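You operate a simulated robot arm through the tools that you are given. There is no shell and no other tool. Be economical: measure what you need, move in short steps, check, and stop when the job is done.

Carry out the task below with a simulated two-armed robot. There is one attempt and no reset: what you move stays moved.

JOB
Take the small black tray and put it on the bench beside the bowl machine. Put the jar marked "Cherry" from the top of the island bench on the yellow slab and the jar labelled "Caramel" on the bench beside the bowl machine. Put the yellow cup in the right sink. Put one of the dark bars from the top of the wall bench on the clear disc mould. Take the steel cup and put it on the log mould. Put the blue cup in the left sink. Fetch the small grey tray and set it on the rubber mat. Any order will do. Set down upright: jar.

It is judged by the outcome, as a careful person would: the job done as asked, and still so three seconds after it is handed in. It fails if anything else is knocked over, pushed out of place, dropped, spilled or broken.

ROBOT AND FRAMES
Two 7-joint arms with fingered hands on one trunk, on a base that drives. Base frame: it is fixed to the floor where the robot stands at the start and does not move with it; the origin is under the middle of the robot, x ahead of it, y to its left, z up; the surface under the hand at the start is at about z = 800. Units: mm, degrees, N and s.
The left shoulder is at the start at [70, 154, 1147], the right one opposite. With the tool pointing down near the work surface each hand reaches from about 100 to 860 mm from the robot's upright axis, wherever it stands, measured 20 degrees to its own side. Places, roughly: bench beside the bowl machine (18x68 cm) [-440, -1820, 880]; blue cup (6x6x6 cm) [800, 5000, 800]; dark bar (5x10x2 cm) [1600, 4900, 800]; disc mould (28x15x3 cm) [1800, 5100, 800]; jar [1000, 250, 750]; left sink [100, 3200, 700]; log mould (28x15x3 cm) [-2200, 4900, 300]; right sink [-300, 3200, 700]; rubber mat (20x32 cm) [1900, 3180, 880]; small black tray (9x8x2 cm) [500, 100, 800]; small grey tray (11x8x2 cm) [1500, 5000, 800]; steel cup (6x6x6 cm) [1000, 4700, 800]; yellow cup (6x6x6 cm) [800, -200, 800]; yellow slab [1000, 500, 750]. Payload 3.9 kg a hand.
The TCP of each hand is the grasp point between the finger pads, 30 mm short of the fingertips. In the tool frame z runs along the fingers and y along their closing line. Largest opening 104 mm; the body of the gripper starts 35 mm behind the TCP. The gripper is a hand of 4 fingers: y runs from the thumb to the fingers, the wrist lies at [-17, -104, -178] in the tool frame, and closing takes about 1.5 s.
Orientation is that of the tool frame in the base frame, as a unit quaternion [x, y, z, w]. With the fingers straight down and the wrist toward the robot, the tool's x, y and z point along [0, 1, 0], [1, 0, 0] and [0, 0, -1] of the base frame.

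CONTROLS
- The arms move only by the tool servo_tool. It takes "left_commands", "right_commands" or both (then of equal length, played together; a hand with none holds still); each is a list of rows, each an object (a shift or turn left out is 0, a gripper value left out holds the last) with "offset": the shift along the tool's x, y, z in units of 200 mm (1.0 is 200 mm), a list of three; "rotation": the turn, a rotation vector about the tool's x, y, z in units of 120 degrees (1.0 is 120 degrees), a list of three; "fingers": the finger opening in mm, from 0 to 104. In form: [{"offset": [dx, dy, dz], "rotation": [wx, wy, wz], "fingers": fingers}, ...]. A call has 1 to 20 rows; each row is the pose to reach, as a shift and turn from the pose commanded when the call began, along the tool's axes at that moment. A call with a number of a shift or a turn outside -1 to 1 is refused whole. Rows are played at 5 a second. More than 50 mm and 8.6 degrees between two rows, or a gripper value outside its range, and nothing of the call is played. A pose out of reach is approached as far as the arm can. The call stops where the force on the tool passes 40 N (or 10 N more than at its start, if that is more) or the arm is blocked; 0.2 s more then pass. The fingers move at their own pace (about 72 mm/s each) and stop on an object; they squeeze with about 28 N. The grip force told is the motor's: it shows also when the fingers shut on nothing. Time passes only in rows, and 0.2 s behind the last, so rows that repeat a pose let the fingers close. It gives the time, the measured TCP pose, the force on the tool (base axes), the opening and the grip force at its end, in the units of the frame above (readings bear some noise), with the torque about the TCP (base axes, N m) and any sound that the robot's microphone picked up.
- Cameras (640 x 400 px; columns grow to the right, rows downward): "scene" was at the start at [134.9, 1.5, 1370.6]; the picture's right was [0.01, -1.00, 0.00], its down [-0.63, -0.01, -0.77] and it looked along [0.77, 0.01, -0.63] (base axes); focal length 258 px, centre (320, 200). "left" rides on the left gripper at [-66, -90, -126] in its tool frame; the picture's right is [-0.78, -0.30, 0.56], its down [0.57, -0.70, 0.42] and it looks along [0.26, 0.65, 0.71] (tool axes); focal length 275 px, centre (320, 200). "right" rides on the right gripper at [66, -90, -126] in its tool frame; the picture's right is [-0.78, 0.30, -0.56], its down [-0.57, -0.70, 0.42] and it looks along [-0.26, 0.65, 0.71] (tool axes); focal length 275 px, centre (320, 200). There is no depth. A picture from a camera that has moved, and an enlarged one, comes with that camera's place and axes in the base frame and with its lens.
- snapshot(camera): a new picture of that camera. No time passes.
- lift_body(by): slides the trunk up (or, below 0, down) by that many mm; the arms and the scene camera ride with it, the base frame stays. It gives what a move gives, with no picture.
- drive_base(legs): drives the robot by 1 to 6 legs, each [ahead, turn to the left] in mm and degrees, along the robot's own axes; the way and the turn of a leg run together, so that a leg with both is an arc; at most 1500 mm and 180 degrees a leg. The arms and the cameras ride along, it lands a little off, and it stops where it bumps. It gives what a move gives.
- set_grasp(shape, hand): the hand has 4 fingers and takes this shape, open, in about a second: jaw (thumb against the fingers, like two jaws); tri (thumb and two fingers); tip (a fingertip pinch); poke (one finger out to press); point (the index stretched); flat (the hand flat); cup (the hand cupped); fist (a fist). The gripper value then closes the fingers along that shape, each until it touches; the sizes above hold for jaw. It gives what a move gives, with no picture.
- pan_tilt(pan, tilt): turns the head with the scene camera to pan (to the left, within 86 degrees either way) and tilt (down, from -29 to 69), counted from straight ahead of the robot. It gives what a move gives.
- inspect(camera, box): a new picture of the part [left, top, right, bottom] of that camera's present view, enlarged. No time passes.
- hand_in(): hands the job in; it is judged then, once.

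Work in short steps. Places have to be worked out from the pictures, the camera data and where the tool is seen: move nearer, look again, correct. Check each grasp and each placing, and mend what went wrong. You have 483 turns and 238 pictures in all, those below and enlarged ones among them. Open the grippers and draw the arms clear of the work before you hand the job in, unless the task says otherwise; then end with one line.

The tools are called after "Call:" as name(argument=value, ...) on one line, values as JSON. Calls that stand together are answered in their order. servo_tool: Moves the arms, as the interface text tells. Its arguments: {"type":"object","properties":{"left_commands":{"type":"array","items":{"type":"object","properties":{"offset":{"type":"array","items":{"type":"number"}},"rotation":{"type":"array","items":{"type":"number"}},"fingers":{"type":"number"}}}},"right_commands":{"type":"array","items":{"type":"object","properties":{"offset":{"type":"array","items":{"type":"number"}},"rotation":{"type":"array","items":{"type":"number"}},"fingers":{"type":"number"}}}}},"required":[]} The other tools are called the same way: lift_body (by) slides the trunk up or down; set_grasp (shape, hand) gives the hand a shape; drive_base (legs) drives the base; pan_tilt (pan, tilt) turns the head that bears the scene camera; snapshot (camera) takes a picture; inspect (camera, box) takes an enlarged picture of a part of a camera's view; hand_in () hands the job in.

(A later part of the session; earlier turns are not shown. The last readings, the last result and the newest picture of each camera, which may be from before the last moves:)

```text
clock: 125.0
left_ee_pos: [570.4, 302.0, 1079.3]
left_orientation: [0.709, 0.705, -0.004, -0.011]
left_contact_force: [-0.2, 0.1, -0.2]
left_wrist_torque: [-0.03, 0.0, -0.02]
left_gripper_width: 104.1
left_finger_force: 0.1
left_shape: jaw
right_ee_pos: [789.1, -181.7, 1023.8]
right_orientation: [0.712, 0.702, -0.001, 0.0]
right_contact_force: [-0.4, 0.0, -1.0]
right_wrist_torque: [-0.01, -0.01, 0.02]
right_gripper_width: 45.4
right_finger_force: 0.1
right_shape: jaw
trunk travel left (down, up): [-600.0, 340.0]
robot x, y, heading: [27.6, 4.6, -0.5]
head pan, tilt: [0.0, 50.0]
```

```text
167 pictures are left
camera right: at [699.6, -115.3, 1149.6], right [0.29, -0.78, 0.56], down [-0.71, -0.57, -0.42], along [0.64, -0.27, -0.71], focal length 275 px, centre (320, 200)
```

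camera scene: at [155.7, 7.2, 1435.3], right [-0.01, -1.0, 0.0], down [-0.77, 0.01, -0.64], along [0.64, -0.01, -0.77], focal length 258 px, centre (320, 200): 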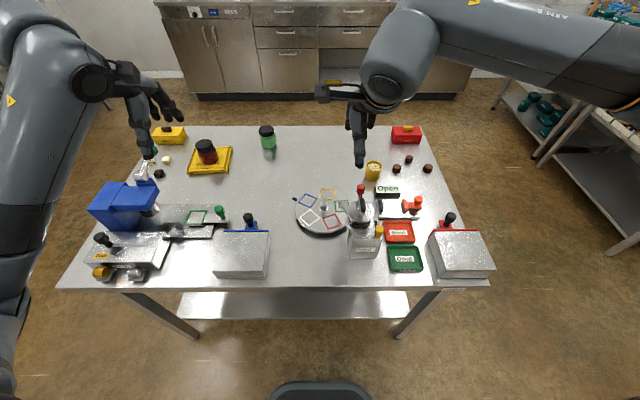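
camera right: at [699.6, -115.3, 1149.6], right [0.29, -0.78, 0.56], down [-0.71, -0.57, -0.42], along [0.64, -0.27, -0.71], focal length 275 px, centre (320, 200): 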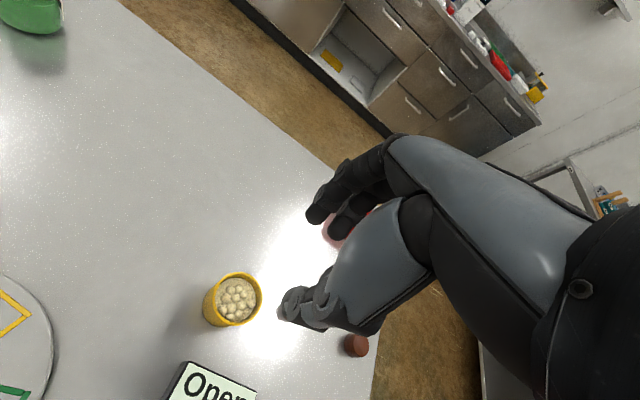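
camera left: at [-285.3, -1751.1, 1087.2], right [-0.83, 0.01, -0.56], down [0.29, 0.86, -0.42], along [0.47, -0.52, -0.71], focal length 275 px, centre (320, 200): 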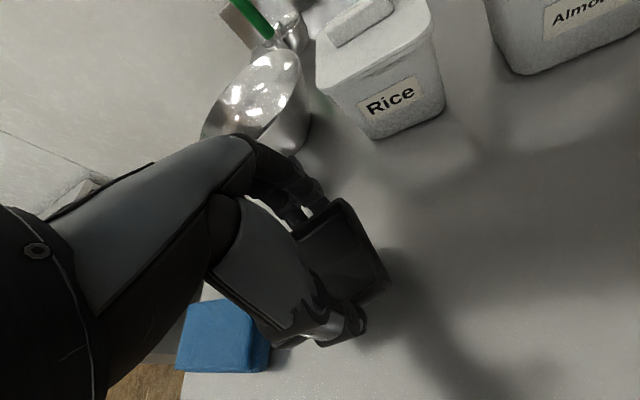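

The cup is narrower than 45 mm, so nothing was gripped; it still stands at (791,-181). I go back down and close fully until contact.

Call:
servo_tool(right_commands=[{"offset": [0, 0, 0.2], "fingers": 88}, {"offset": [0, 0, 0.4], "fingers": 88}, {"offset": [0, 0, 0.6], "fingers": 88}, {"offset": [0, 0, 0.8], "fingers": 88}, {"offset": [0, 0, 0.95], "fingers": 88}, {"offset": [0, 0, 0.95], "fingers": 88}])

Call:
servo_tool(right_commands=[{"fingers": 20}, {"fingers": 20}, {"fingers": 20}, {"fingers": 20}, {"fingers": 20}, {"fingers": 20}, {"fingers": 20}])

Call:
snapshot(camera="right")

```text
clock: 126.4
left_ee_pos: [570.9, 301.5, 1079.7]
left_orientation: [0.709, 0.705, -0.003, -0.01]
left_contact_force: [-0.1, -0.2, 0.1]
left_wrist_torque: [-0.02, -0.01, -0.02]
left_gripper_width: 104.0
left_finger_force: 0.1
left_shape: jaw
right_ee_pos: [788.8, -181.9, 836.4]
right_orientation: [0.711, 0.703, 0.0, 0.001]
right_contact_force: [0.3, 0.2, -0.5]
right_wrist_torque: [-0.04, 0.01, -0.02]
right_gripper_width: 87.9
right_finger_force: 0.0
right_shape: jaw
trunk travel left (down, up): [-600.0, 340.0]
robot x, y, heading: [28.1, 7.4, -0.5]
head pan, tilt: [0.0, 50.0]
```

```text
clock: 128.0
left_ee_pos: [571.8, 301.6, 1079.0]
left_orientation: [0.709, 0.705, -0.003, -0.01]
left_contact_force: [0.3, 0.5, -0.7]
left_wrist_torque: [-0.02, 0.0, -0.01]
left_gripper_width: 103.9
left_finger_force: 0.1
left_shape: jaw
right_ee_pos: [788.0, -182.2, 836.9]
right_orientation: [0.711, 0.703, -0.001, 0.0]
right_contact_force: [-0.3, 0.8, -0.4]
right_wrist_torque: [0.01, 0.02, 0.03]
right_gripper_width: 38.6
right_finger_force: 28.5
right_shape: jaw
trunk travel left (down, up): [-600.0, 340.0]
robot x, y, heading: [31.2, 4.3, -0.6]
head pan, tilt: [0.0, 50.0]
```

```text
166 pictures are left
camera right: at [698.9, -114.7, 962.1], right [0.29, -0.78, 0.56], down [-0.71, -0.57, -0.42], along [0.64, -0.27, -0.71], focal length 275 px, centre (320, 200)
```

right: 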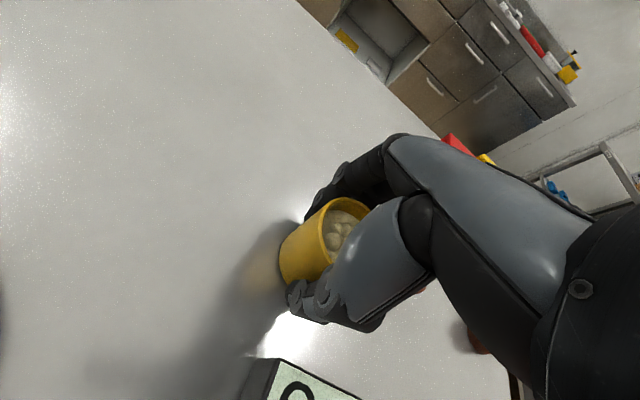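

Now gripped at 38.6 mm with 28 N. I lift and retract the cup to a carrying pose.

Call:
servo_tool(right_commands=[{"offset": [0, 0, -0.1]}, {"offset": [0, 0, -0.25]}, {"offset": [0, 0, -0.4]}, {"offset": [0, 0, -0.6]}, {"offset": [0, 0, -0.8]}, {"offset": [0, -0.15, -0.95]}, {"offset": [0, -0.35, -1.0]}, {"offset": [0, -0.55, -1.0]}, {"offset": [0, -0.75, -1.0]}])

Call:
snapshot(camera="right")

Call:
pan_tilt(pan=80, tilt=20)

Call:
snapshot(camera="scene")

```text
clock: 130.0
left_ee_pos: [570.0, 301.0, 1080.7]
left_orientation: [0.709, 0.705, -0.002, -0.011]
left_contact_force: [0.0, -0.7, 0.2]
left_wrist_torque: [0.0, 0.01, 0.0]
left_gripper_width: 104.1
left_finger_force: 0.0
left_shape: jaw
right_ee_pos: [640.0, -183.2, 1034.6]
right_orientation: [0.711, 0.703, 0.0, 0.001]
right_contact_force: [-0.6, -0.2, -0.9]
right_wrist_torque: [0.0, -0.02, 0.02]
right_gripper_width: 38.7
right_finger_force: 27.9
right_shape: jaw
trunk travel left (down, up): [-600.0, 340.0]
robot x, y, heading: [32.0, 7.9, -0.6]
head pan, tilt: [0.0, 50.0]
```

```text
165 pictures are left
camera right: at [549.5, -115.3, 1160.0], right [0.29, -0.78, 0.56], down [-0.71, -0.56, -0.42], along [0.65, -0.27, -0.71], focal length 275 px, centre (320, 200)
```

right: 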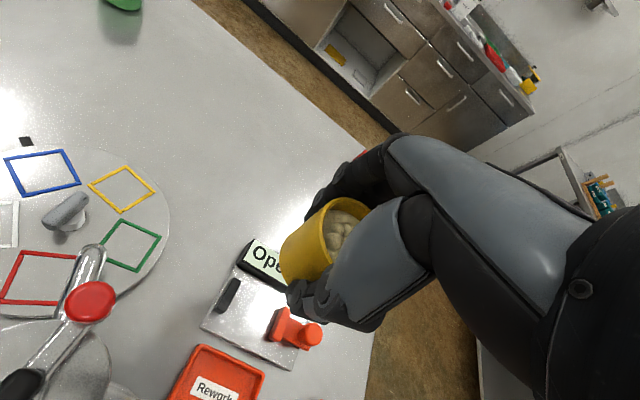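

```text
clock: 131.5
left_ee_pos: [570.5, 302.0, 1078.9]
left_orientation: [0.709, 0.705, -0.003, -0.011]
left_contact_force: [-0.3, -1.5, 0.3]
left_wrist_torque: [-0.01, -0.01, -0.01]
left_gripper_width: 104.1
left_finger_force: 0.0
left_shape: jaw
right_ee_pos: [641.8, -182.7, 1033.9]
right_orientation: [0.711, 0.703, -0.001, 0.0]
right_contact_force: [0.2, 0.4, -0.7]
right_wrist_torque: [-0.02, 0.0, -0.01]
right_gripper_width: 38.2
right_finger_force: 27.8
right_shape: jaw
trunk travel left (down, up): [-600.0, 340.0]
robot x, y, heading: [28.7, 12.3, -0.6]
head pan, tilt: [80.0, 20.0]
```

```text
164 pictures are left
camera scene: at [96.0, 99.1, 1400.9], right [0.98, -0.18, 0.0], down [-0.06, -0.34, -0.94], along [0.17, 0.92, -0.34], focal length 258 px, centre (320, 200)
```

scene: 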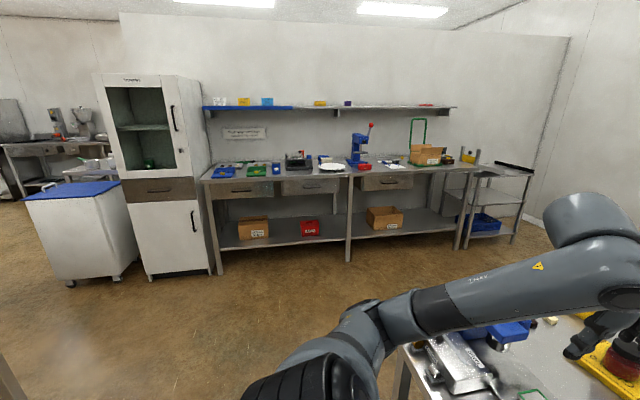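

The cup is held upright. A partition wall stands to the left with an opening further left, so I back off, turn that way and look.

Call:
lift_body(by=80)

Call:
drive_base(legs=[[-400, 0], [0, 110]])

Call:
pan_tilt(pan=0, tilt=18)

Call:
snapshot(camera="scene")

```text
clock: 132.7
left_ee_pos: [571.4, 302.3, 1159.9]
left_orientation: [0.709, 0.705, -0.003, -0.011]
left_contact_force: [0.2, -0.1, -0.6]
left_wrist_torque: [-0.01, 0.02, -0.04]
left_gripper_width: 103.7
left_finger_force: 0.1
left_shape: jaw
right_ee_pos: [641.0, -182.4, 1112.6]
right_orientation: [0.711, 0.703, -0.001, 0.0]
right_contact_force: [0.3, 0.1, -1.9]
right_wrist_torque: [-0.01, -0.01, 0.01]
right_gripper_width: 38.3
right_finger_force: 28.7
right_shape: jaw
trunk travel left (down, up): [-680.0, 260.0]
robot x, y, heading: [27.2, 7.2, -0.6]
head pan, tilt: [80.0, 20.0]
```

```text
clock: 139.8
left_ee_pos: [-839.1, 415.2, 1159.0]
left_orientation: [-0.178, 0.984, -0.011, -0.004]
left_contact_force: [-0.4, -0.8, 0.9]
left_wrist_torque: [0.0, 0.0, 0.01]
left_gripper_width: 104.1
left_finger_force: 0.1
left_shape: jaw
right_ee_pos: [-410.4, 653.4, 1113.8]
right_orientation: [-0.175, 0.985, -0.001, 0.001]
right_contact_force: [-0.4, 1.4, -1.3]
right_wrist_torque: [0.02, 0.01, -0.02]
right_gripper_width: 37.9
right_finger_force: 27.9
right_shape: jaw
trunk travel left (down, up): [-680.0, 260.0]
robot x, y, heading: [-370.8, 10.6, 110.3]
head pan, tilt: [80.0, 20.0]
```

```text
clock: 141.4
left_ee_pos: [-838.5, 414.6, 1159.6]
left_orientation: [-0.178, 0.984, -0.011, -0.004]
left_contact_force: [1.1, 0.3, 0.3]
left_wrist_torque: [0.0, 0.03, 0.03]
left_gripper_width: 103.8
left_finger_force: 0.0
left_shape: jaw
right_ee_pos: [-411.8, 653.0, 1113.3]
right_orientation: [-0.175, 0.985, -0.001, 0.001]
right_contact_force: [-1.2, -0.1, -1.6]
right_wrist_torque: [-0.01, -0.01, -0.03]
right_gripper_width: 37.8
right_finger_force: 27.8
right_shape: jaw
trunk travel left (down, up): [-680.0, 260.0]
robot x, y, heading: [-370.1, 10.2, 110.0]
head pan, tilt: [0.0, 18.0]
```

```text
163 pictures are left
camera scene: at [-421.6, 148.7, 1484.1], right [0.94, 0.35, 0.0], down [0.11, -0.29, -0.95], along [-0.33, 0.89, -0.31], focal length 258 px, centre (320, 200)
```

scene: 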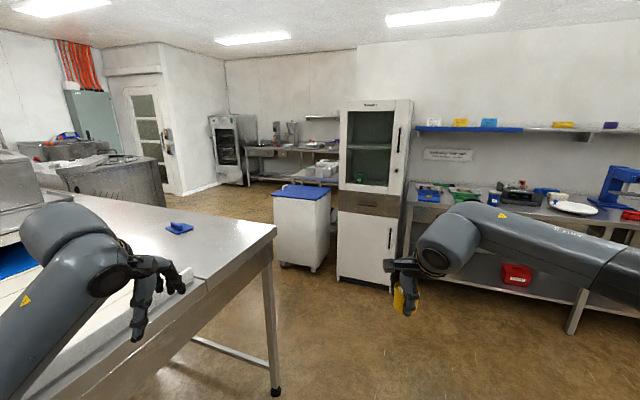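

The way around the partition is left, between a bench end (corner ≈(-1058,1198)) and the bin (front y≈2200). I raise the trunk so the arms ride above bench height, and advance.

Call:
lift_body(by=240)

Call:
drive_base(legs=[[0, -15], [1250, 0]])

Call:
pan_tilt(pan=50, tilt=30)

Call:
snapshot(camera="scene")

```text
clock: 143.9
left_ee_pos: [-839.1, 414.0, 1399.7]
left_orientation: [-0.178, 0.984, -0.01, -0.003]
left_contact_force: [0.8, 0.3, -0.3]
left_wrist_torque: [0.0, 0.01, 0.02]
left_gripper_width: 104.1
left_finger_force: 0.1
left_shape: jaw
right_ee_pos: [-411.7, 653.2, 1352.7]
right_orientation: [-0.176, 0.984, -0.001, 0.001]
right_contact_force: [-0.1, -0.2, -0.7]
right_wrist_torque: [-0.02, -0.03, -0.05]
right_gripper_width: 37.6
right_finger_force: 28.4
right_shape: jaw
trunk travel left (down, up): [-920.0, 20.0]
robot x, y, heading: [-369.8, 14.8, 110.3]
head pan, tilt: [0.0, 18.0]
```

```text
clock: 151.2
left_ee_pos: [-807.6, 1808.9, 1399.0]
left_orientation: [-0.035, 0.999, -0.01, -0.004]
left_contact_force: [0.6, -0.2, -0.4]
left_wrist_torque: [0.02, 0.0, 0.0]
left_gripper_width: 104.3
left_finger_force: 0.1
left_shape: jaw
right_ee_pos: [-328.7, 1917.3, 1353.5]
right_orientation: [-0.032, 0.999, 0.0, 0.001]
right_contact_force: [-0.8, -0.3, 0.0]
right_wrist_torque: [-0.01, -0.02, 0.01]
right_gripper_width: 38.1
right_finger_force: 27.6
right_shape: jaw
trunk travel left (down, up): [-920.0, 20.0]
robot x, y, heading: [-471.7, 1292.9, 93.8]
head pan, tilt: [0.0, 18.0]
```

```text
clock: 152.4
left_ee_pos: [-808.1, 1810.5, 1399.5]
left_orientation: [-0.035, 0.999, -0.009, -0.005]
left_contact_force: [-0.2, 0.0, 1.1]
left_wrist_torque: [0.02, -0.01, -0.01]
left_gripper_width: 103.7
left_finger_force: 0.0
left_shape: jaw
right_ee_pos: [-328.8, 1917.0, 1354.0]
right_orientation: [-0.032, 0.999, 0.0, 0.001]
right_contact_force: [0.5, -1.2, -0.8]
right_wrist_torque: [-0.02, -0.04, -0.04]
right_gripper_width: 37.9
right_finger_force: 27.5
right_shape: jaw
trunk travel left (down, up): [-920.0, 20.0]
robot x, y, heading: [-470.9, 1292.7, 93.8]
head pan, tilt: [50.0, 30.0]
```

```text
162 pictures are left
camera scene: at [-549.1, 1396.7, 1704.9], right [0.59, 0.81, 0.0], down [0.4, -0.3, -0.87], along [-0.7, 0.51, -0.5], focal length 258 px, centre (320, 200)
```

scene: 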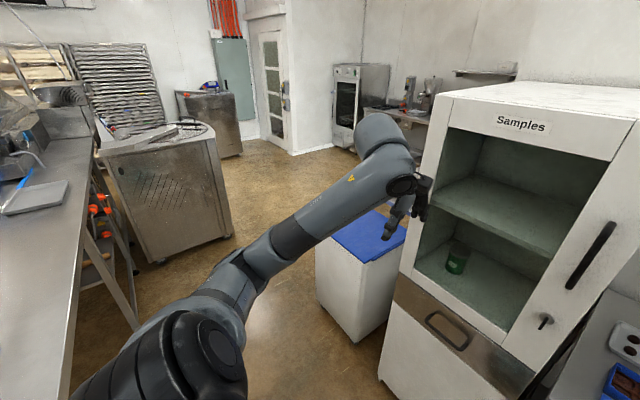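

Corridor: bench edge y≈1150, bin front y≈2190. I turn to heading ~160° and drive west along the middle.

Call:
drive_base(legs=[[0, 67], [1200, 0]])

Call:
pan_tilt(pan=-60, tilt=25)

Call:
snapshot(camera="scene")

```text
clock: 161.4
left_ee_pos: [-2208.4, 1618.7, 1400.3]
left_orientation: [-0.572, 0.82, -0.011, 0.001]
left_contact_force: [0.7, 0.5, 0.6]
left_wrist_torque: [0.01, 0.01, 0.01]
left_gripper_width: 103.9
left_finger_force: 0.2
left_shape: jaw
right_ee_pos: [-2110.5, 2098.8, 1353.2]
right_orientation: [-0.57, 0.822, 0.001, 0.001]
right_contact_force: [-0.9, -0.3, -1.6]
right_wrist_torque: [-0.02, 0.0, 0.03]
right_gripper_width: 37.7
right_finger_force: 28.5
right_shape: jaw
trunk travel left (down, up): [-920.0, 20.0]
robot x, y, heading: [-1600.3, 1713.9, 159.6]
head pan, tilt: [50.0, 30.0]
```

```text
clock: 163.3
left_ee_pos: [-2209.3, 1618.9, 1398.9]
left_orientation: [-0.572, 0.82, -0.01, 0.001]
left_contact_force: [-0.4, -0.4, -0.3]
left_wrist_torque: [0.01, -0.01, -0.01]
left_gripper_width: 104.2
left_finger_force: 0.1
left_shape: jaw
right_ee_pos: [-2111.2, 2099.9, 1353.1]
right_orientation: [-0.57, 0.821, -0.001, 0.001]
right_contact_force: [-0.3, 0.1, -0.8]
right_wrist_torque: [-0.03, -0.02, -0.02]
right_gripper_width: 37.9
right_finger_force: 28.1
right_shape: jaw
trunk travel left (down, up): [-920.0, 20.0]
robot x, y, heading: [-1601.6, 1711.1, 159.6]
head pan, tilt: [-60.0, 25.0]
```

```text
161 pictures are left
camera scene: at [-1663.8, 1821.5, 1712.8], right [0.99, 0.17, 0.0], down [0.07, -0.42, -0.91], along [-0.15, 0.89, -0.42], focal length 258 px, centre (320, 200)
```

scene: 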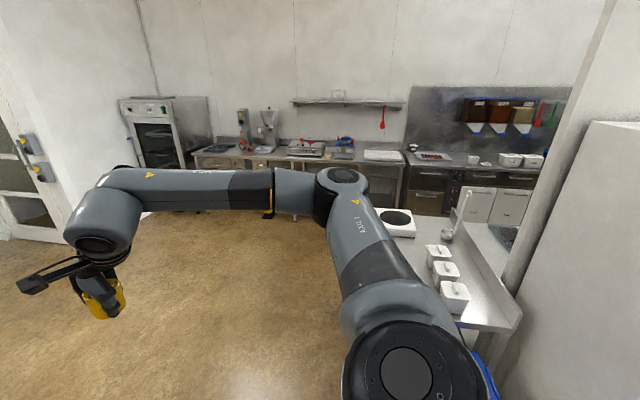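

The way north is open at x≈-2200. I drive on, turn north and advance.

Call:
drive_base(legs=[[600, 0], [0, -68], [1400, 0]])

Call:
pan_tilt(pan=-60, tilt=25)

Call:
snapshot(camera="scene")

```text
clock: 176.0
left_ee_pos: [-2513.5, 3814.8, 1400.0]
left_orientation: [-0.015, 1.0, -0.01, -0.007]
left_contact_force: [0.7, -0.7, 1.4]
left_wrist_torque: [0.01, -0.05, 0.0]
left_gripper_width: 104.2
left_finger_force: 0.1
left_shape: jaw
right_ee_pos: [-2032.7, 3902.4, 1353.8]
right_orientation: [-0.012, 1.0, 0.0, 0.001]
right_contact_force: [-0.3, 0.3, -0.5]
right_wrist_torque: [0.04, 0.02, 0.0]
right_gripper_width: 37.6
right_finger_force: 28.6
right_shape: jaw
trunk travel left (down, up): [-920.0, 20.0]
robot x, y, heading: [-2201.1, 3282.0, 91.4]
head pan, tilt: [-60.0, 25.0]
```

```text
clock: 176.6
left_ee_pos: [-2513.5, 3814.8, 1399.7]
left_orientation: [-0.015, 1.0, -0.009, -0.005]
left_contact_force: [-1.1, 0.0, -0.6]
left_wrist_torque: [0.0, -0.01, 0.01]
left_gripper_width: 104.1
left_finger_force: 0.0
left_shape: jaw
right_ee_pos: [-2032.1, 3902.4, 1354.0]
right_orientation: [-0.01, 1.0, -0.001, 0.001]
right_contact_force: [0.2, -0.4, -0.5]
right_wrist_torque: [-0.02, 0.02, 0.02]
right_gripper_width: 37.7
right_finger_force: 28.3
right_shape: jaw
trunk travel left (down, up): [-920.0, 20.0]
robot x, y, heading: [-2200.9, 3283.8, 91.3]
head pan, tilt: [-60.0, 25.0]
```

```text
160 pictures are left
camera scene: at [-2124.0, 3382.5, 1712.9], right [0.52, -0.85, 0.0], down [-0.36, -0.22, -0.91], along [0.77, 0.47, -0.42], focal length 258 px, centre (320, 200)
```

scene: 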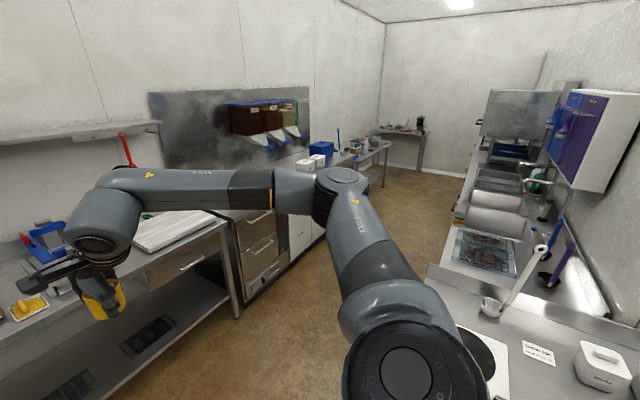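

The aisle runs east between the south bench (front y≈3440) and the back bench (front y≈4616). I drive into its middle and face east.

Call:
drive_base(legs=[[400, 0], [0, -71], [1000, 0], [0, -20]])

Call:
pan_tilt(pan=-35, tilt=30)

Call:
snapshot(camera="scene")

```text
clock: 188.1
left_ee_pos: [-724.3, 4280.3, 1398.7]
left_orientation: [0.716, 0.698, -0.004, -0.01]
left_contact_force: [-0.6, -0.1, -0.5]
left_wrist_torque: [0.0, 0.02, 0.03]
left_gripper_width: 103.9
left_finger_force: 0.1
left_shape: jaw
right_ee_pos: [-662.0, 3794.5, 1353.0]
right_orientation: [0.718, 0.696, -0.001, 0.001]
right_contact_force: [0.4, 0.0, -0.9]
right_wrist_torque: [0.0, 0.01, -0.01]
right_gripper_width: 37.5
right_finger_force: 28.0
right_shape: jaw
trunk travel left (down, up): [-920.0, 20.0]
robot x, y, heading: [-1270.8, 3992.5, -1.5]
head pan, tilt: [-60.0, 25.0]
```

```text
clock: 189.0
left_ee_pos: [-724.7, 4276.8, 1399.0]
left_orientation: [0.715, 0.699, -0.003, -0.011]
left_contact_force: [-0.1, 0.0, 0.3]
left_wrist_torque: [0.05, -0.01, 0.02]
left_gripper_width: 104.2
left_finger_force: 0.2
left_shape: jaw
right_ee_pos: [-663.1, 3792.2, 1352.5]
right_orientation: [0.718, 0.696, 0.0, 0.0]
right_contact_force: [0.0, 1.1, -0.8]
right_wrist_torque: [0.0, 0.02, 0.03]
right_gripper_width: 37.5
right_finger_force: 28.4
right_shape: jaw
trunk travel left (down, up): [-920.0, 20.0]
robot x, y, heading: [-1269.6, 3993.2, -1.3]
head pan, tilt: [-35.0, 30.0]
```

```text
159 pictures are left
camera scene: at [-1149.3, 3937.4, 1704.9], right [-0.6, -0.8, 0.0], down [-0.4, 0.3, -0.87], along [0.69, -0.52, -0.5], focal length 258 px, centre (320, 200)
```

scene: 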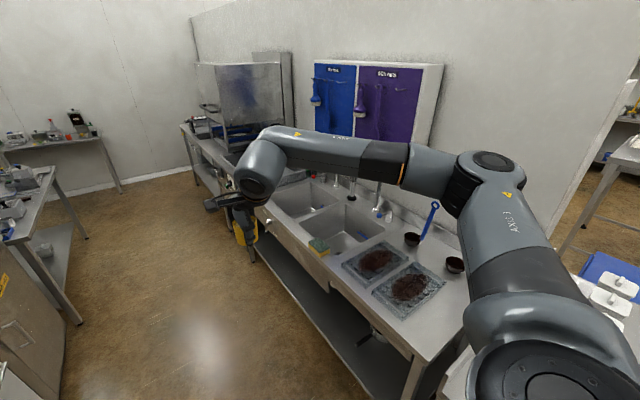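

The two sinks are visible in the south bench; the nearer, right-hand one matches (-300,3200). I drive east to x≈-180 and turn to face them.

Call:
drive_base(legs=[[1090, 0], [0, -88.6]])

Call:
pan_tilt(pan=0, tilt=45)

Call:
snapshot(camera="scene")

```text
clock: 198.3
left_ee_pos: [153.1, 3457.5, 1399.3]
left_orientation: [0.999, 0.03, 0.003, -0.009]
left_contact_force: [0.4, 0.4, 1.1]
left_wrist_torque: [-0.02, -0.01, 0.0]
left_gripper_width: 104.0
left_finger_force: 0.1
left_shape: jaw
right_ee_pos: [-325.1, 3353.3, 1353.8]
right_orientation: [1.0, 0.027, -0.001, -0.002]
right_contact_force: [-0.5, 0.1, -0.9]
right_wrist_torque: [0.01, 0.01, -0.05]
right_gripper_width: 37.3
right_finger_force: 28.1
right_shape: jaw
trunk travel left (down, up): [-920.0, 20.0]
robot x, y, heading: [-176.8, 3976.3, -86.8]
head pan, tilt: [-35.0, 30.0]
```

```text
clock: 199.3
left_ee_pos: [152.1, 3457.4, 1397.7]
left_orientation: [0.999, 0.031, 0.005, -0.011]
left_contact_force: [0.0, -0.4, -0.3]
left_wrist_torque: [0.03, 0.0, 0.02]
left_gripper_width: 104.1
left_finger_force: 0.0
left_shape: jaw
right_ee_pos: [-326.9, 3354.8, 1353.3]
right_orientation: [1.0, 0.028, -0.001, -0.001]
right_contact_force: [0.1, -0.4, -0.3]
right_wrist_torque: [-0.02, -0.02, -0.02]
right_gripper_width: 37.5
right_finger_force: 27.8
right_shape: jaw
trunk travel left (down, up): [-920.0, 20.0]
robot x, y, heading: [-175.2, 3977.3, -86.8]
head pan, tilt: [0.0, 45.0]
```

```text
158 pictures are left
camera scene: at [-171.1, 3846.5, 1682.3], right [-1.0, -0.06, 0.0], down [-0.04, 0.71, -0.71], along [0.04, -0.71, -0.71], focal length 258 px, centre (320, 200)
```

scene: 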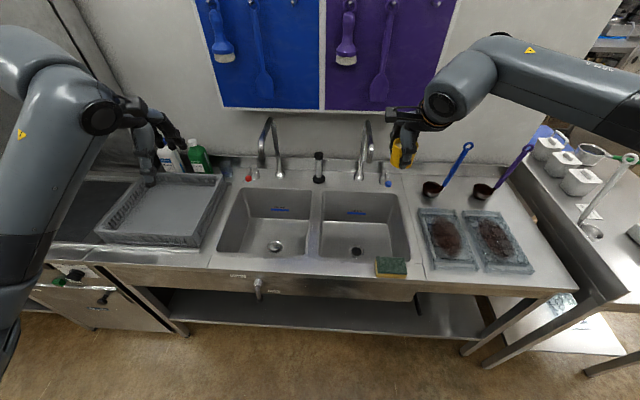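

The right basin spans roughly x -490..-150, y 2970..3345. I square up and drive 150 mm closer.

Call:
drive_base(legs=[[0, -3], [150, 0]])

Call:
lift_body(by=-220)

Call:
snapshot(camera="scene")

Call:
snapshot(camera="right")

```text
clock: 201.1
left_ee_pos: [127.3, 3303.6, 1403.6]
left_orientation: [1.0, 0.007, 0.006, -0.004]
left_contact_force: [-0.1, 0.2, 0.0]
left_wrist_torque: [-0.03, -0.04, 0.04]
left_gripper_width: 104.0
left_finger_force: 0.1
left_shape: jaw
right_ee_pos: [-356.0, 3222.0, 1357.8]
right_orientation: [1.0, 0.003, -0.001, 0.004]
right_contact_force: [0.9, 0.8, -1.5]
right_wrist_torque: [-0.03, -0.03, -0.01]
right_gripper_width: 37.0
right_finger_force: 27.7
right_shape: jaw
trunk travel left (down, up): [-920.0, 20.0]
robot x, y, heading: [-175.8, 3830.5, -89.5]
head pan, tilt: [0.0, 45.0]
```

```text
clock: 203.4
left_ee_pos: [127.6, 3293.8, 1180.9]
left_orientation: [1.0, 0.006, 0.005, -0.009]
left_contact_force: [-0.3, 0.9, -0.6]
left_wrist_torque: [0.04, 0.02, -0.02]
left_gripper_width: 103.8
left_finger_force: 0.1
left_shape: jaw
right_ee_pos: [-355.2, 3214.4, 1133.9]
right_orientation: [1.0, 0.004, 0.0, 0.0]
right_contact_force: [0.6, -0.3, -0.7]
right_wrist_torque: [0.0, -0.03, -0.01]
right_gripper_width: 37.2
right_finger_force: 28.1
right_shape: jaw
trunk travel left (down, up): [-700.0, 240.0]
robot x, y, heading: [-178.8, 3830.4, -89.7]
head pan, tilt: [0.0, 45.0]
```

```text
157 pictures are left
camera scene: at [-176.3, 3697.7, 1462.3], right [-1.0, -0.01, 0.0], down [-0.01, 0.71, -0.71], along [0.01, -0.71, -0.71], focal length 258 px, centre (320, 200)
```

scene: 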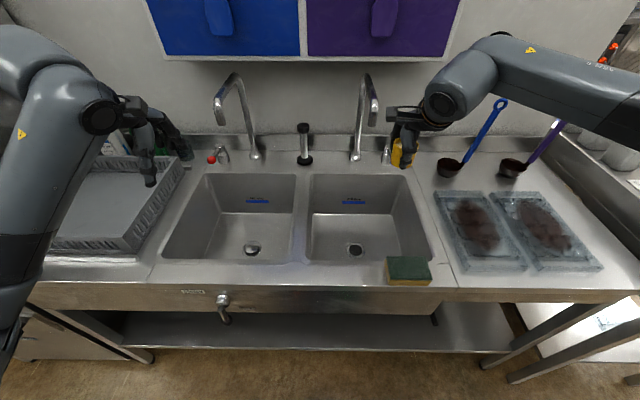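

```text
156 pictures are left
camera right: at [-289.9, 3304.1, 1259.7], right [-0.77, -0.3, 0.56], down [-0.58, 0.7, -0.42], along [-0.26, -0.65, -0.71], focal length 275 px, centre (320, 200)
```

right: 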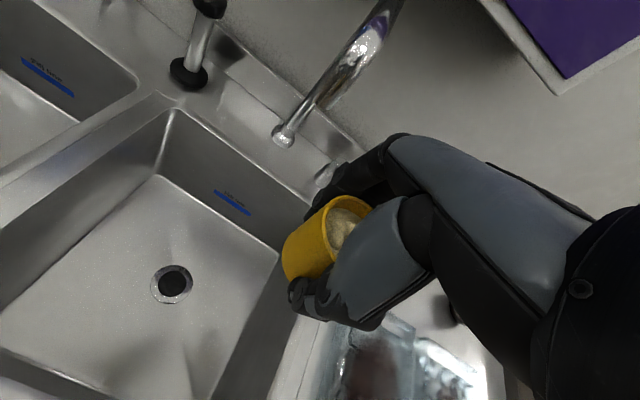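

The drain is at (-296,3172), z≈700, and the spout tip is at about (-296,3118,1100). I raise the trunk so the forearm comes down steeply, then descend at (-350,3205).

Call:
lift_body(by=150)

Call:
servo_tool(right_commands=[{"offset": [0.025, 0.05, 0.2]}, {"offset": [0.025, 0.05, 0.4]}, {"offset": [0.025, 0.05, 0.6]}, {"offset": [0.025, 0.05, 0.8]}, {"offset": [0.025, 0.05, 1.0]}])

Call:
snapshot(camera="scene")

Call:
snapshot(camera="right")

```text
clock: 205.2
left_ee_pos: [128.1, 3292.9, 1329.5]
left_orientation: [1.0, 0.006, 0.005, -0.01]
left_contact_force: [0.6, 0.0, 0.0]
left_wrist_torque: [0.01, -0.01, 0.02]
left_gripper_width: 103.8
left_finger_force: 0.1
left_shape: jaw
right_ee_pos: [-355.8, 3211.9, 1283.1]
right_orientation: [1.0, 0.003, 0.0, -0.001]
right_contact_force: [0.7, 0.4, -0.8]
right_wrist_torque: [0.01, -0.01, 0.03]
right_gripper_width: 37.2
right_finger_force: 28.2
right_shape: jaw
trunk travel left (down, up): [-850.0, 90.0]
robot x, y, heading: [-178.5, 3824.9, -89.5]
head pan, tilt: [0.0, 45.0]
```

```text
clock: 206.4
left_ee_pos: [127.5, 3292.4, 1329.6]
left_orientation: [1.0, 0.006, 0.005, -0.01]
left_contact_force: [-0.5, -0.4, 0.2]
left_wrist_torque: [0.0, -0.01, -0.02]
left_gripper_width: 104.3
left_finger_force: 0.1
left_shape: jaw
right_ee_pos: [-348.8, 3201.7, 1082.5]
right_orientation: [1.0, 0.004, 0.0, -0.001]
right_contact_force: [0.6, -0.7, -1.0]
right_wrist_torque: [-0.01, 0.0, 0.03]
right_gripper_width: 37.4
right_finger_force: 28.2
right_shape: jaw
trunk travel left (down, up): [-850.0, 90.0]
robot x, y, heading: [-176.3, 3829.8, -89.5]
head pan, tilt: [0.0, 45.0]
```

```text
155 pictures are left
camera scene: at [-176.6, 3696.4, 1612.2], right [-1.0, -0.01, 0.0], down [-0.01, 0.71, -0.71], along [0.01, -0.71, -0.71], focal length 258 px, centre (320, 200)
```

scene: 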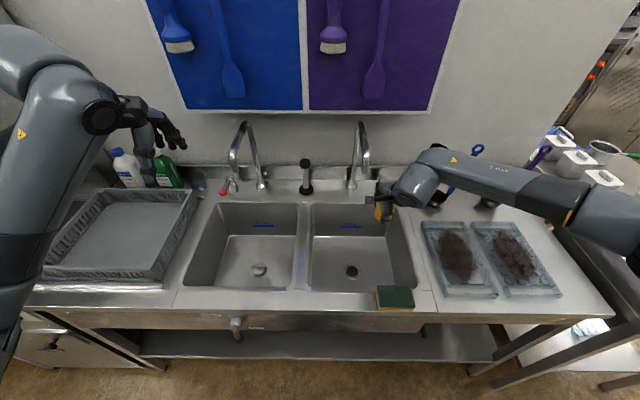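

```text
154 pictures are left
camera right: at [-284.1, 3292.3, 1207.3], right [-0.77, -0.3, 0.56], down [-0.58, 0.7, -0.42], along [-0.26, -0.65, -0.71], focal length 275 px, centre (320, 200)
```

right: 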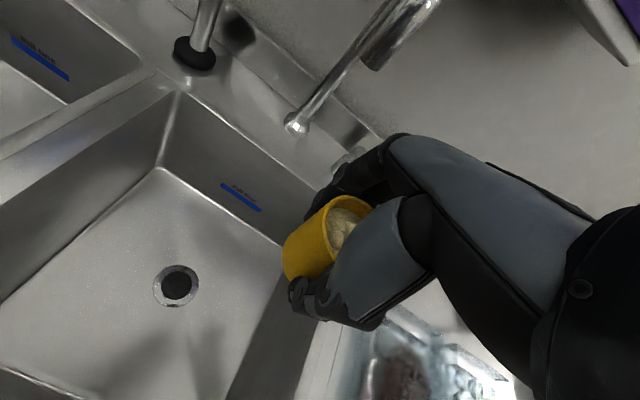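

Clear of the spout. I go down another 150 mm and check.

Call:
servo_tool(right_commands=[{"offset": [0.02, 0.0, 0.2]}, {"offset": [0.02, 0.0, 0.4]}, {"offset": [0.02, 0.0, 0.6]}, {"offset": [0.02, 0.0, 0.8]}, {"offset": [0.02, 0.0, 0.8]}])

Call:
snapshot(camera="scene")

Call:
snapshot(camera="right")

```text
clock: 207.6
left_ee_pos: [127.4, 3292.6, 1329.5]
left_orientation: [1.0, 0.007, 0.004, -0.009]
left_contact_force: [-0.3, 0.3, 0.3]
left_wrist_torque: [0.03, -0.02, 0.02]
left_gripper_width: 104.0
left_finger_force: 0.1
left_shape: jaw
right_ee_pos: [-345.1, 3202.6, 921.4]
right_orientation: [1.0, 0.004, 0.001, 0.0]
right_contact_force: [0.6, 0.5, -0.5]
right_wrist_torque: [0.02, -0.02, 0.0]
right_gripper_width: 37.2
right_finger_force: 27.8
right_shape: jaw
trunk travel left (down, up): [-850.0, 90.0]
robot x, y, heading: [-177.2, 3830.3, -89.3]
head pan, tilt: [0.0, 45.0]
```

```text
153 pictures are left
camera scene: at [-176.3, 3697.5, 1612.2], right [-1.0, -0.01, 0.0], down [-0.01, 0.71, -0.71], along [0.01, -0.71, -0.71], focal length 258 px, centre (320, 200)
```

scene: 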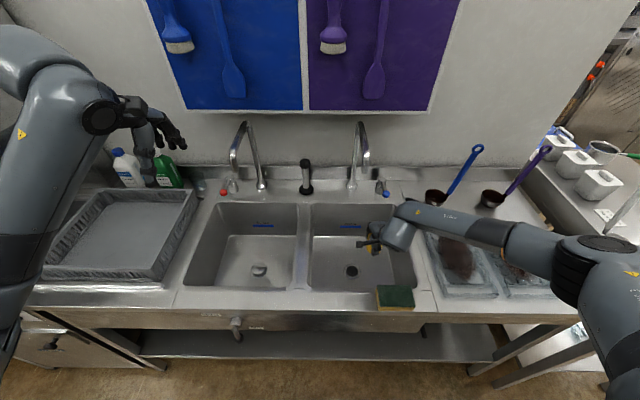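

```text
152 pictures are left
camera right: at [-280.4, 3294.1, 1046.8], right [-0.77, -0.3, 0.56], down [-0.58, 0.7, -0.42], along [-0.26, -0.65, -0.71], focal length 275 px, centre (320, 200)
```

right: 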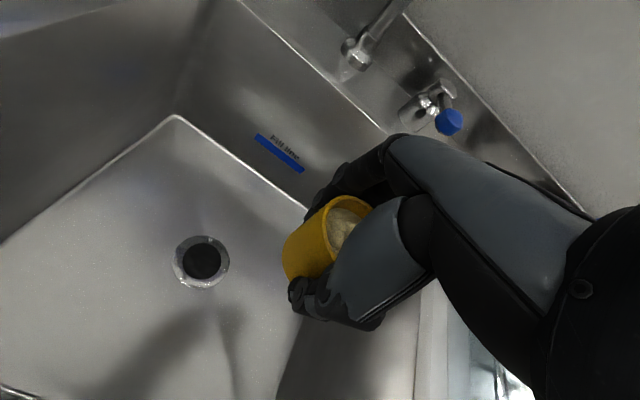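

The floor's right boundary is at x≈-425, the drain flange reaches x≈-333, and the forearm is well above the rim. I continue down at (-350,3208).

Call:
servo_tool(right_commands=[{"offset": [-0.02, -0.02, 0.2]}, {"offset": [-0.02, -0.02, 0.4]}, {"offset": [-0.02, -0.02, 0.6]}, {"offset": [-0.02, -0.02, 0.75]}, {"offset": [-0.02, -0.02, 0.75]}])

Call:
snapshot(camera="scene")

Call:
snapshot(camera="right")

```text
clock: 208.8
left_ee_pos: [127.7, 3293.0, 1330.1]
left_orientation: [1.0, 0.006, 0.005, -0.009]
left_contact_force: [0.9, 0.0, 0.0]
left_wrist_torque: [0.01, 0.01, 0.0]
left_gripper_width: 103.9
left_finger_force: 0.1
left_shape: jaw
right_ee_pos: [-348.0, 3206.5, 774.3]
right_orientation: [1.0, 0.004, 0.0, 0.0]
right_contact_force: [0.4, 0.2, -1.5]
right_wrist_torque: [0.0, -0.02, 0.03]
right_gripper_width: 37.2
right_finger_force: 27.9
right_shape: jaw
trunk travel left (down, up): [-850.0, 90.0]
robot x, y, heading: [-174.8, 3829.2, -89.3]
head pan, tilt: [0.0, 45.0]
```

```text
151 pictures are left
camera scene: at [-176.6, 3697.6, 1612.3], right [-1.0, -0.01, 0.0], down [-0.01, 0.71, -0.71], along [0.01, -0.71, -0.71], focal length 258 px, centre (320, 200)
```

scene: 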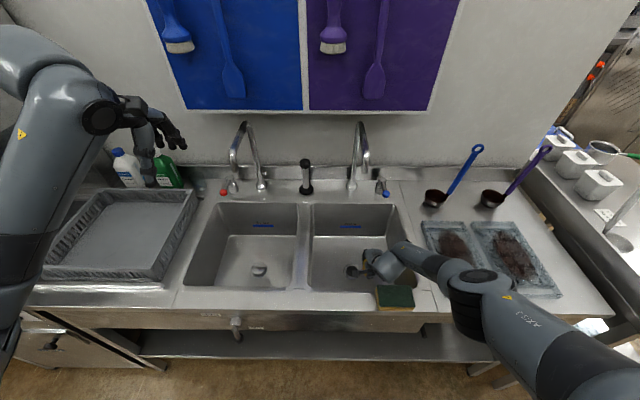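

```text
150 pictures are left
camera right: at [-283.9, 3297.0, 899.9], right [-0.77, -0.3, 0.56], down [-0.58, 0.7, -0.42], along [-0.26, -0.65, -0.71], focal length 275 px, centre (320, 200)
```

right: 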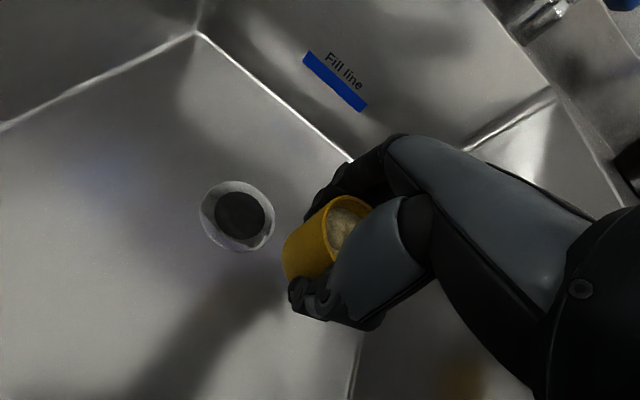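

All clear. I lower slowly to contact near z≈736.

Call:
servo_tool(right_commands=[{"offset": [0, 0, 0.08]}, {"offset": [0, 0, 0.16]}, {"offset": [0, 0, 0.16]}])

Call:
servo_tool(right_commands=[{"offset": [0, 0, 0.015]}, {"offset": [0, 0, 0.03]}, {"offset": [0, 0, 0.03]}])

```text
clock: 209.6
left_ee_pos: [128.4, 3292.6, 1329.8]
left_orientation: [1.0, 0.006, 0.005, -0.009]
left_contact_force: [0.3, -0.3, -0.7]
left_wrist_torque: [0.04, 0.03, -0.01]
left_gripper_width: 104.1
left_finger_force: 0.0
left_shape: jaw
right_ee_pos: [-348.6, 3206.9, 774.2]
right_orientation: [1.0, 0.003, 0.0, -0.001]
right_contact_force: [0.3, 0.0, -0.1]
right_wrist_torque: [-0.01, -0.02, -0.02]
right_gripper_width: 37.3
right_finger_force: 27.9
right_shape: jaw
right hand out of reach, approached as far as the arm can: row 1, 2, 3
trunk travel left (down, up): [-850.0, 90.0]
robot x, y, heading: [-177.9, 3828.8, -89.6]
head pan, tilt: [0.0, 45.0]
```

```text
clock: 210.4
left_ee_pos: [128.4, 3293.0, 1329.2]
left_orientation: [1.0, 0.006, 0.005, -0.009]
left_contact_force: [-0.6, 0.4, -0.4]
left_wrist_torque: [-0.01, -0.03, 0.03]
left_gripper_width: 103.8
left_finger_force: 0.0
left_shape: jaw
right_ee_pos: [-351.8, 3205.4, 768.5]
right_orientation: [1.0, 0.004, 0.0, 0.0]
right_contact_force: [0.0, -0.7, -0.5]
right_wrist_torque: [0.01, -0.05, -0.02]
right_gripper_width: 37.1
right_finger_force: 27.7
right_shape: jaw
trunk travel left (down, up): [-850.0, 90.0]
robot x, y, heading: [-172.2, 3827.7, -89.5]
head pan, tilt: [0.0, 45.0]
```

The arm is at full reach, so I use the trunk to lower in small steps.

Call:
lift_body(by=-22)

Call:
lift_body(by=-6)

```text
clock: 211.0
left_ee_pos: [126.6, 3291.2, 1307.5]
left_orientation: [1.0, 0.006, 0.005, -0.009]
left_contact_force: [-0.7, -0.5, -0.3]
left_wrist_torque: [0.03, 0.0, 0.03]
left_gripper_width: 104.2
left_finger_force: 0.0
left_shape: jaw
right_ee_pos: [-352.2, 3205.0, 743.5]
right_orientation: [1.0, 0.004, 0.0, -0.002]
right_contact_force: [-0.3, 0.3, -1.0]
right_wrist_torque: [0.03, -0.03, -0.04]
right_gripper_width: 37.2
right_finger_force: 27.8
right_shape: jaw
trunk travel left (down, up): [-828.0, 112.0]
robot x, y, heading: [-176.9, 3829.7, -89.6]
head pan, tilt: [0.0, 45.0]
```

```text
clock: 211.6
left_ee_pos: [126.8, 3292.0, 1301.7]
left_orientation: [1.0, 0.006, 0.005, -0.01]
left_contact_force: [0.1, 0.3, -0.1]
left_wrist_torque: [0.0, -0.01, -0.01]
left_gripper_width: 103.8
left_finger_force: 0.0
left_shape: jaw
right_ee_pos: [-351.7, 3203.9, 740.6]
right_orientation: [1.0, 0.004, 0.0, 0.0]
right_contact_force: [0.1, -0.3, -0.3]
right_wrist_torque: [0.02, -0.02, -0.02]
right_gripper_width: 37.1
right_finger_force: 28.9
right_shape: jaw
trunk travel left (down, up): [-822.0, 118.0]
robot x, y, heading: [-172.6, 3829.1, -89.7]
head pan, tilt: [0.0, 45.0]
```

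Call:
lift_body(by=-3)

Call:
lift_body(by=-3)

Call:
snapshot(camera="right")

```text
clock: 212.1
left_ee_pos: [128.3, 3294.2, 1298.8]
left_orientation: [1.0, 0.006, 0.005, -0.01]
left_contact_force: [-0.7, -0.4, -0.2]
left_wrist_torque: [-0.02, 0.0, 0.02]
left_gripper_width: 104.0
left_finger_force: 0.1
left_shape: jaw
right_ee_pos: [-350.8, 3205.7, 737.7]
right_orientation: [1.0, 0.004, -0.001, 0.0]
right_contact_force: [0.4, -1.2, -0.9]
right_wrist_torque: [-0.02, 0.02, 0.01]
right_gripper_width: 36.9
right_finger_force: 27.8
right_shape: jaw
trunk travel left (down, up): [-819.0, 121.0]
robot x, y, heading: [-176.8, 3823.8, -89.6]
head pan, tilt: [0.0, 45.0]
```

```text
clock: 212.6
left_ee_pos: [130.0, 3295.1, 1296.6]
left_orientation: [1.0, 0.007, 0.005, -0.007]
left_contact_force: [0.7, -1.0, -0.6]
left_wrist_torque: [0.01, 0.0, 0.03]
left_gripper_width: 104.1
left_finger_force: 0.0
left_shape: jaw
right_ee_pos: [-351.4, 3204.2, 739.4]
right_orientation: [1.0, 0.003, -0.001, 0.003]
right_contact_force: [-0.5, 0.0, -0.8]
right_wrist_torque: [-0.03, -0.01, -0.02]
right_gripper_width: 37.0
right_finger_force: 27.8
right_shape: jaw
trunk travel left (down, up): [-816.0, 124.0]
robot x, y, heading: [-176.0, 3827.3, -89.3]
head pan, tilt: [0.0, 45.0]
```

```text
149 pictures are left
camera right: at [-286.0, 3295.3, 863.7], right [-0.77, -0.3, 0.56], down [-0.58, 0.7, -0.43], along [-0.26, -0.65, -0.71], focal length 275 px, centre (320, 200)
```

right: 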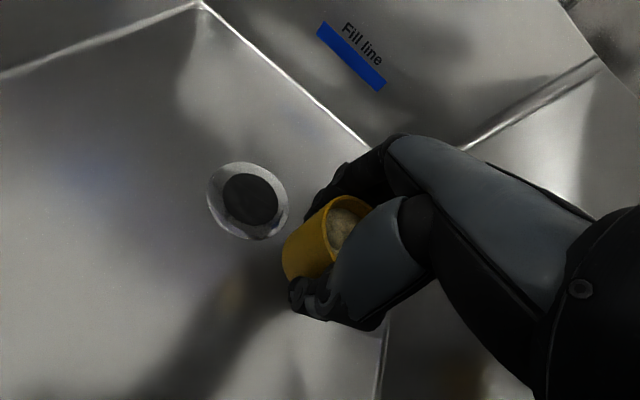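

The hand did not follow the last step, so something else may be touching. I look at the scene.

Call:
inspect(camera="scene", box=[320, 200, 560, 350])

```text
2.67 times, centred on (440, 275) of scene
camera zoom: at [-175.3, 3700.2, 1578.9], right [-1.0, -0.01, 0.0], down [-0.01, 0.71, -0.71], along [0.01, -0.71, -0.71], focal length 687 px, centre (0, 0)
```

zoom: 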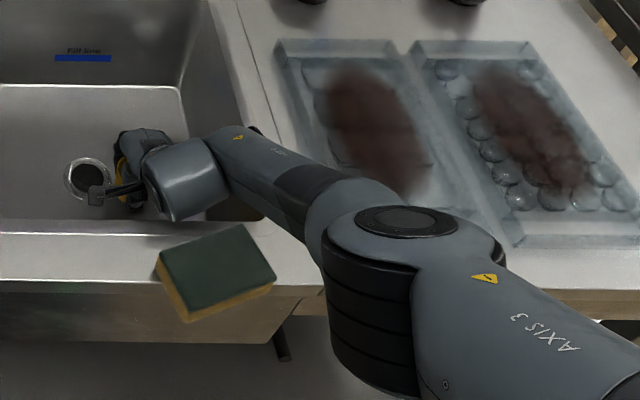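

The elbow seems well above the bench, so it may just be noise. One more small step.

Call:
lift_body(by=-4)

```text
clock: 213.2
left_ee_pos: [128.5, 3298.1, 1293.8]
left_orientation: [1.0, 0.006, 0.005, -0.007]
left_contact_force: [-1.0, 0.3, 0.0]
left_wrist_torque: [0.01, 0.03, 0.04]
left_gripper_width: 103.8
left_finger_force: 0.1
left_shape: jaw
right_ee_pos: [-350.6, 3203.6, 738.7]
right_orientation: [1.0, 0.002, 0.0, 0.007]
right_contact_force: [-0.5, 0.4, -1.3]
right_wrist_torque: [0.04, 0.01, 0.02]
right_gripper_width: 37.1
right_finger_force: 27.7
right_shape: jaw
trunk travel left (down, up): [-812.0, 128.0]
robot x, y, heading: [-174.6, 3826.8, -89.6]
head pan, tilt: [0.0, 45.0]
```

The wrist is probably resting against the basin's front rim. I raise the trunk, shift the hand 75 mm further back into the basin, then lower again.

Call:
lift_body(by=40)

Call:
servo_tool(right_commands=[{"offset": [-0.02, 0.12, 0]}, {"offset": [-0.03, 0.25, 0]}, {"offset": [-0.03, 0.37, 0]}, {"offset": [-0.03, 0.37, 0]}])

Call:
snapshot(camera="right")

Call:
snapshot(camera="scene")

```text
clock: 214.0
left_ee_pos: [127.9, 3292.7, 1330.5]
left_orientation: [1.0, 0.005, 0.005, -0.01]
left_contact_force: [0.8, 0.0, -0.4]
left_wrist_torque: [0.04, -0.01, -0.02]
left_gripper_width: 104.1
left_finger_force: 0.0
left_shape: jaw
right_ee_pos: [-352.3, 3206.6, 769.5]
right_orientation: [1.0, 0.003, 0.0, -0.001]
right_contact_force: [0.3, -0.8, -1.0]
right_wrist_torque: [0.03, 0.01, 0.01]
right_gripper_width: 37.2
right_finger_force: 28.5
right_shape: jaw
trunk travel left (down, up): [-852.0, 88.0]
robot x, y, heading: [-179.6, 3831.6, -89.5]
head pan, tilt: [0.0, 45.0]
```

```text
clock: 215.0
left_ee_pos: [127.3, 3294.0, 1332.3]
left_orientation: [1.0, 0.006, 0.006, -0.009]
left_contact_force: [-0.4, 0.9, -1.1]
left_wrist_torque: [-0.06, 0.01, 0.01]
left_gripper_width: 104.0
left_finger_force: 0.1
left_shape: jaw
right_ee_pos: [-353.0, 3170.3, 805.1]
right_orientation: [1.0, 0.003, -0.001, 0.0]
right_contact_force: [1.1, 0.9, -1.2]
right_wrist_torque: [0.02, 0.01, 0.0]
right_gripper_width: 37.3
right_finger_force: 28.0
right_shape: jaw
right hand out of reach, approached as far as the arm can: row 1, 2, 3, 4
trunk travel left (down, up): [-852.0, 88.0]
robot x, y, heading: [-176.6, 3827.5, -89.6]
head pan, tilt: [0.0, 45.0]
```

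```text
147 pictures are left
camera right: at [-288.2, 3260.8, 931.2], right [-0.77, -0.3, 0.56], down [-0.58, 0.7, -0.42], along [-0.26, -0.65, -0.71], focal length 275 px, centre (320, 200)
```

right: 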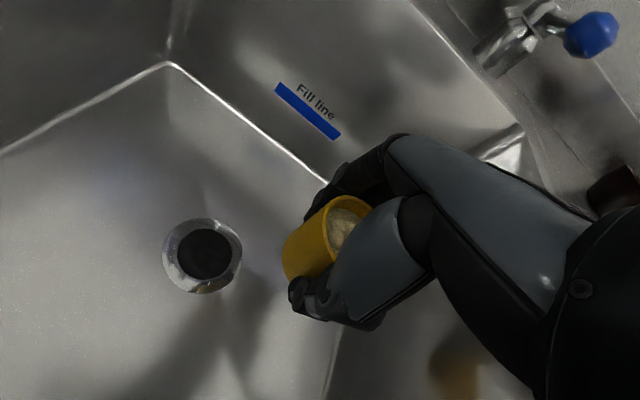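

```text
146 pictures are left
camera scene: at [-176.3, 3698.4, 1614.3], right [-1.0, -0.01, 0.0], down [-0.01, 0.71, -0.71], along [0.01, -0.71, -0.71], focal length 258 px, centre (320, 200)
```

scene: 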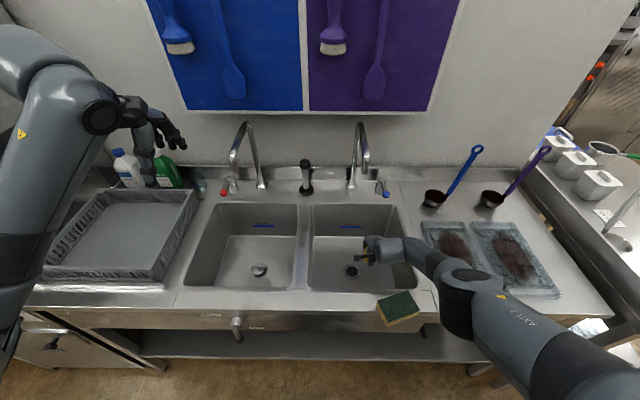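

The forearm has nudged the sponge on the rim a little; I will put that right afterwards. I lift the hand clear, then move the robot 60 mm closer for a better arm geometry.

Call:
servo_tool(right_commands=[{"offset": [0, 0, -0.2]}, {"offset": [0, 0, -0.4]}, {"offset": [0, 0, -0.6]}, {"offset": [0, 0, -0.75]}, {"offset": [0, 0, -0.75]}])

Call:
drive_base(legs=[[60, 0]])

Call:
inspect(camera="scene", box=[280, 180, 520, 330])

```text
clock: 216.2
left_ee_pos: [126.6, 3292.5, 1330.5]
left_orientation: [1.0, 0.006, 0.006, -0.01]
left_contact_force: [0.4, -0.8, 0.5]
left_wrist_torque: [-0.01, 0.02, 0.0]
left_gripper_width: 104.0
left_finger_force: 0.0
left_shape: jaw
right_ee_pos: [-354.9, 3173.8, 957.9]
right_orientation: [1.0, 0.003, 0.0, 0.0]
right_contact_force: [0.3, -0.1, -0.9]
right_wrist_torque: [0.01, -0.01, 0.02]
right_gripper_width: 37.0
right_finger_force: 28.2
right_shape: jaw
trunk travel left (down, up): [-852.0, 88.0]
robot x, y, heading: [-173.9, 3830.8, -89.4]
head pan, tilt: [0.0, 45.0]
```

```text
clock: 217.2
left_ee_pos: [126.8, 3239.2, 1333.8]
left_orientation: [1.0, 0.006, 0.006, -0.007]
left_contact_force: [0.6, -1.7, 0.3]
left_wrist_torque: [0.09, -0.02, -0.03]
left_gripper_width: 104.2
left_finger_force: 0.1
left_shape: jaw
right_ee_pos: [-355.8, 3114.4, 961.7]
right_orientation: [1.0, 0.003, 0.001, 0.003]
right_contact_force: [0.5, -1.7, -1.6]
right_wrist_torque: [0.08, -0.02, 0.01]
right_gripper_width: 37.0
right_finger_force: 27.9
right_shape: jaw
trunk travel left (down, up): [-852.0, 88.0]
robot x, y, heading: [-175.2, 3770.2, -89.3]
head pan, tilt: [0.0, 45.0]
```

```text
2.67 times, centred on (400, 255) of scene
camera zoom: at [-175.9, 3627.0, 1613.6], right [-1.0, -0.01, 0.0], down [0.0, 0.71, -0.7], along [0.0, -0.7, -0.71], focal length 687 px, centre (107, 53)
```

zoom: 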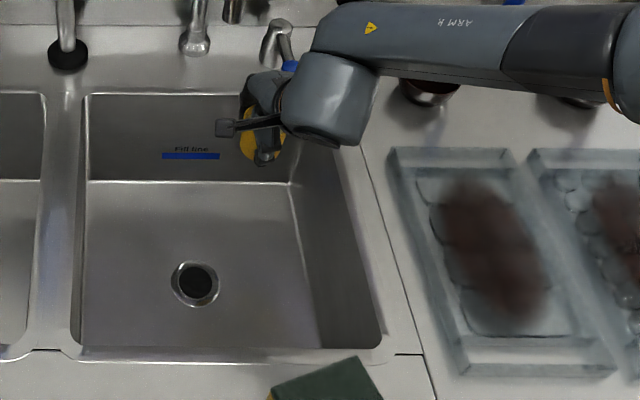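

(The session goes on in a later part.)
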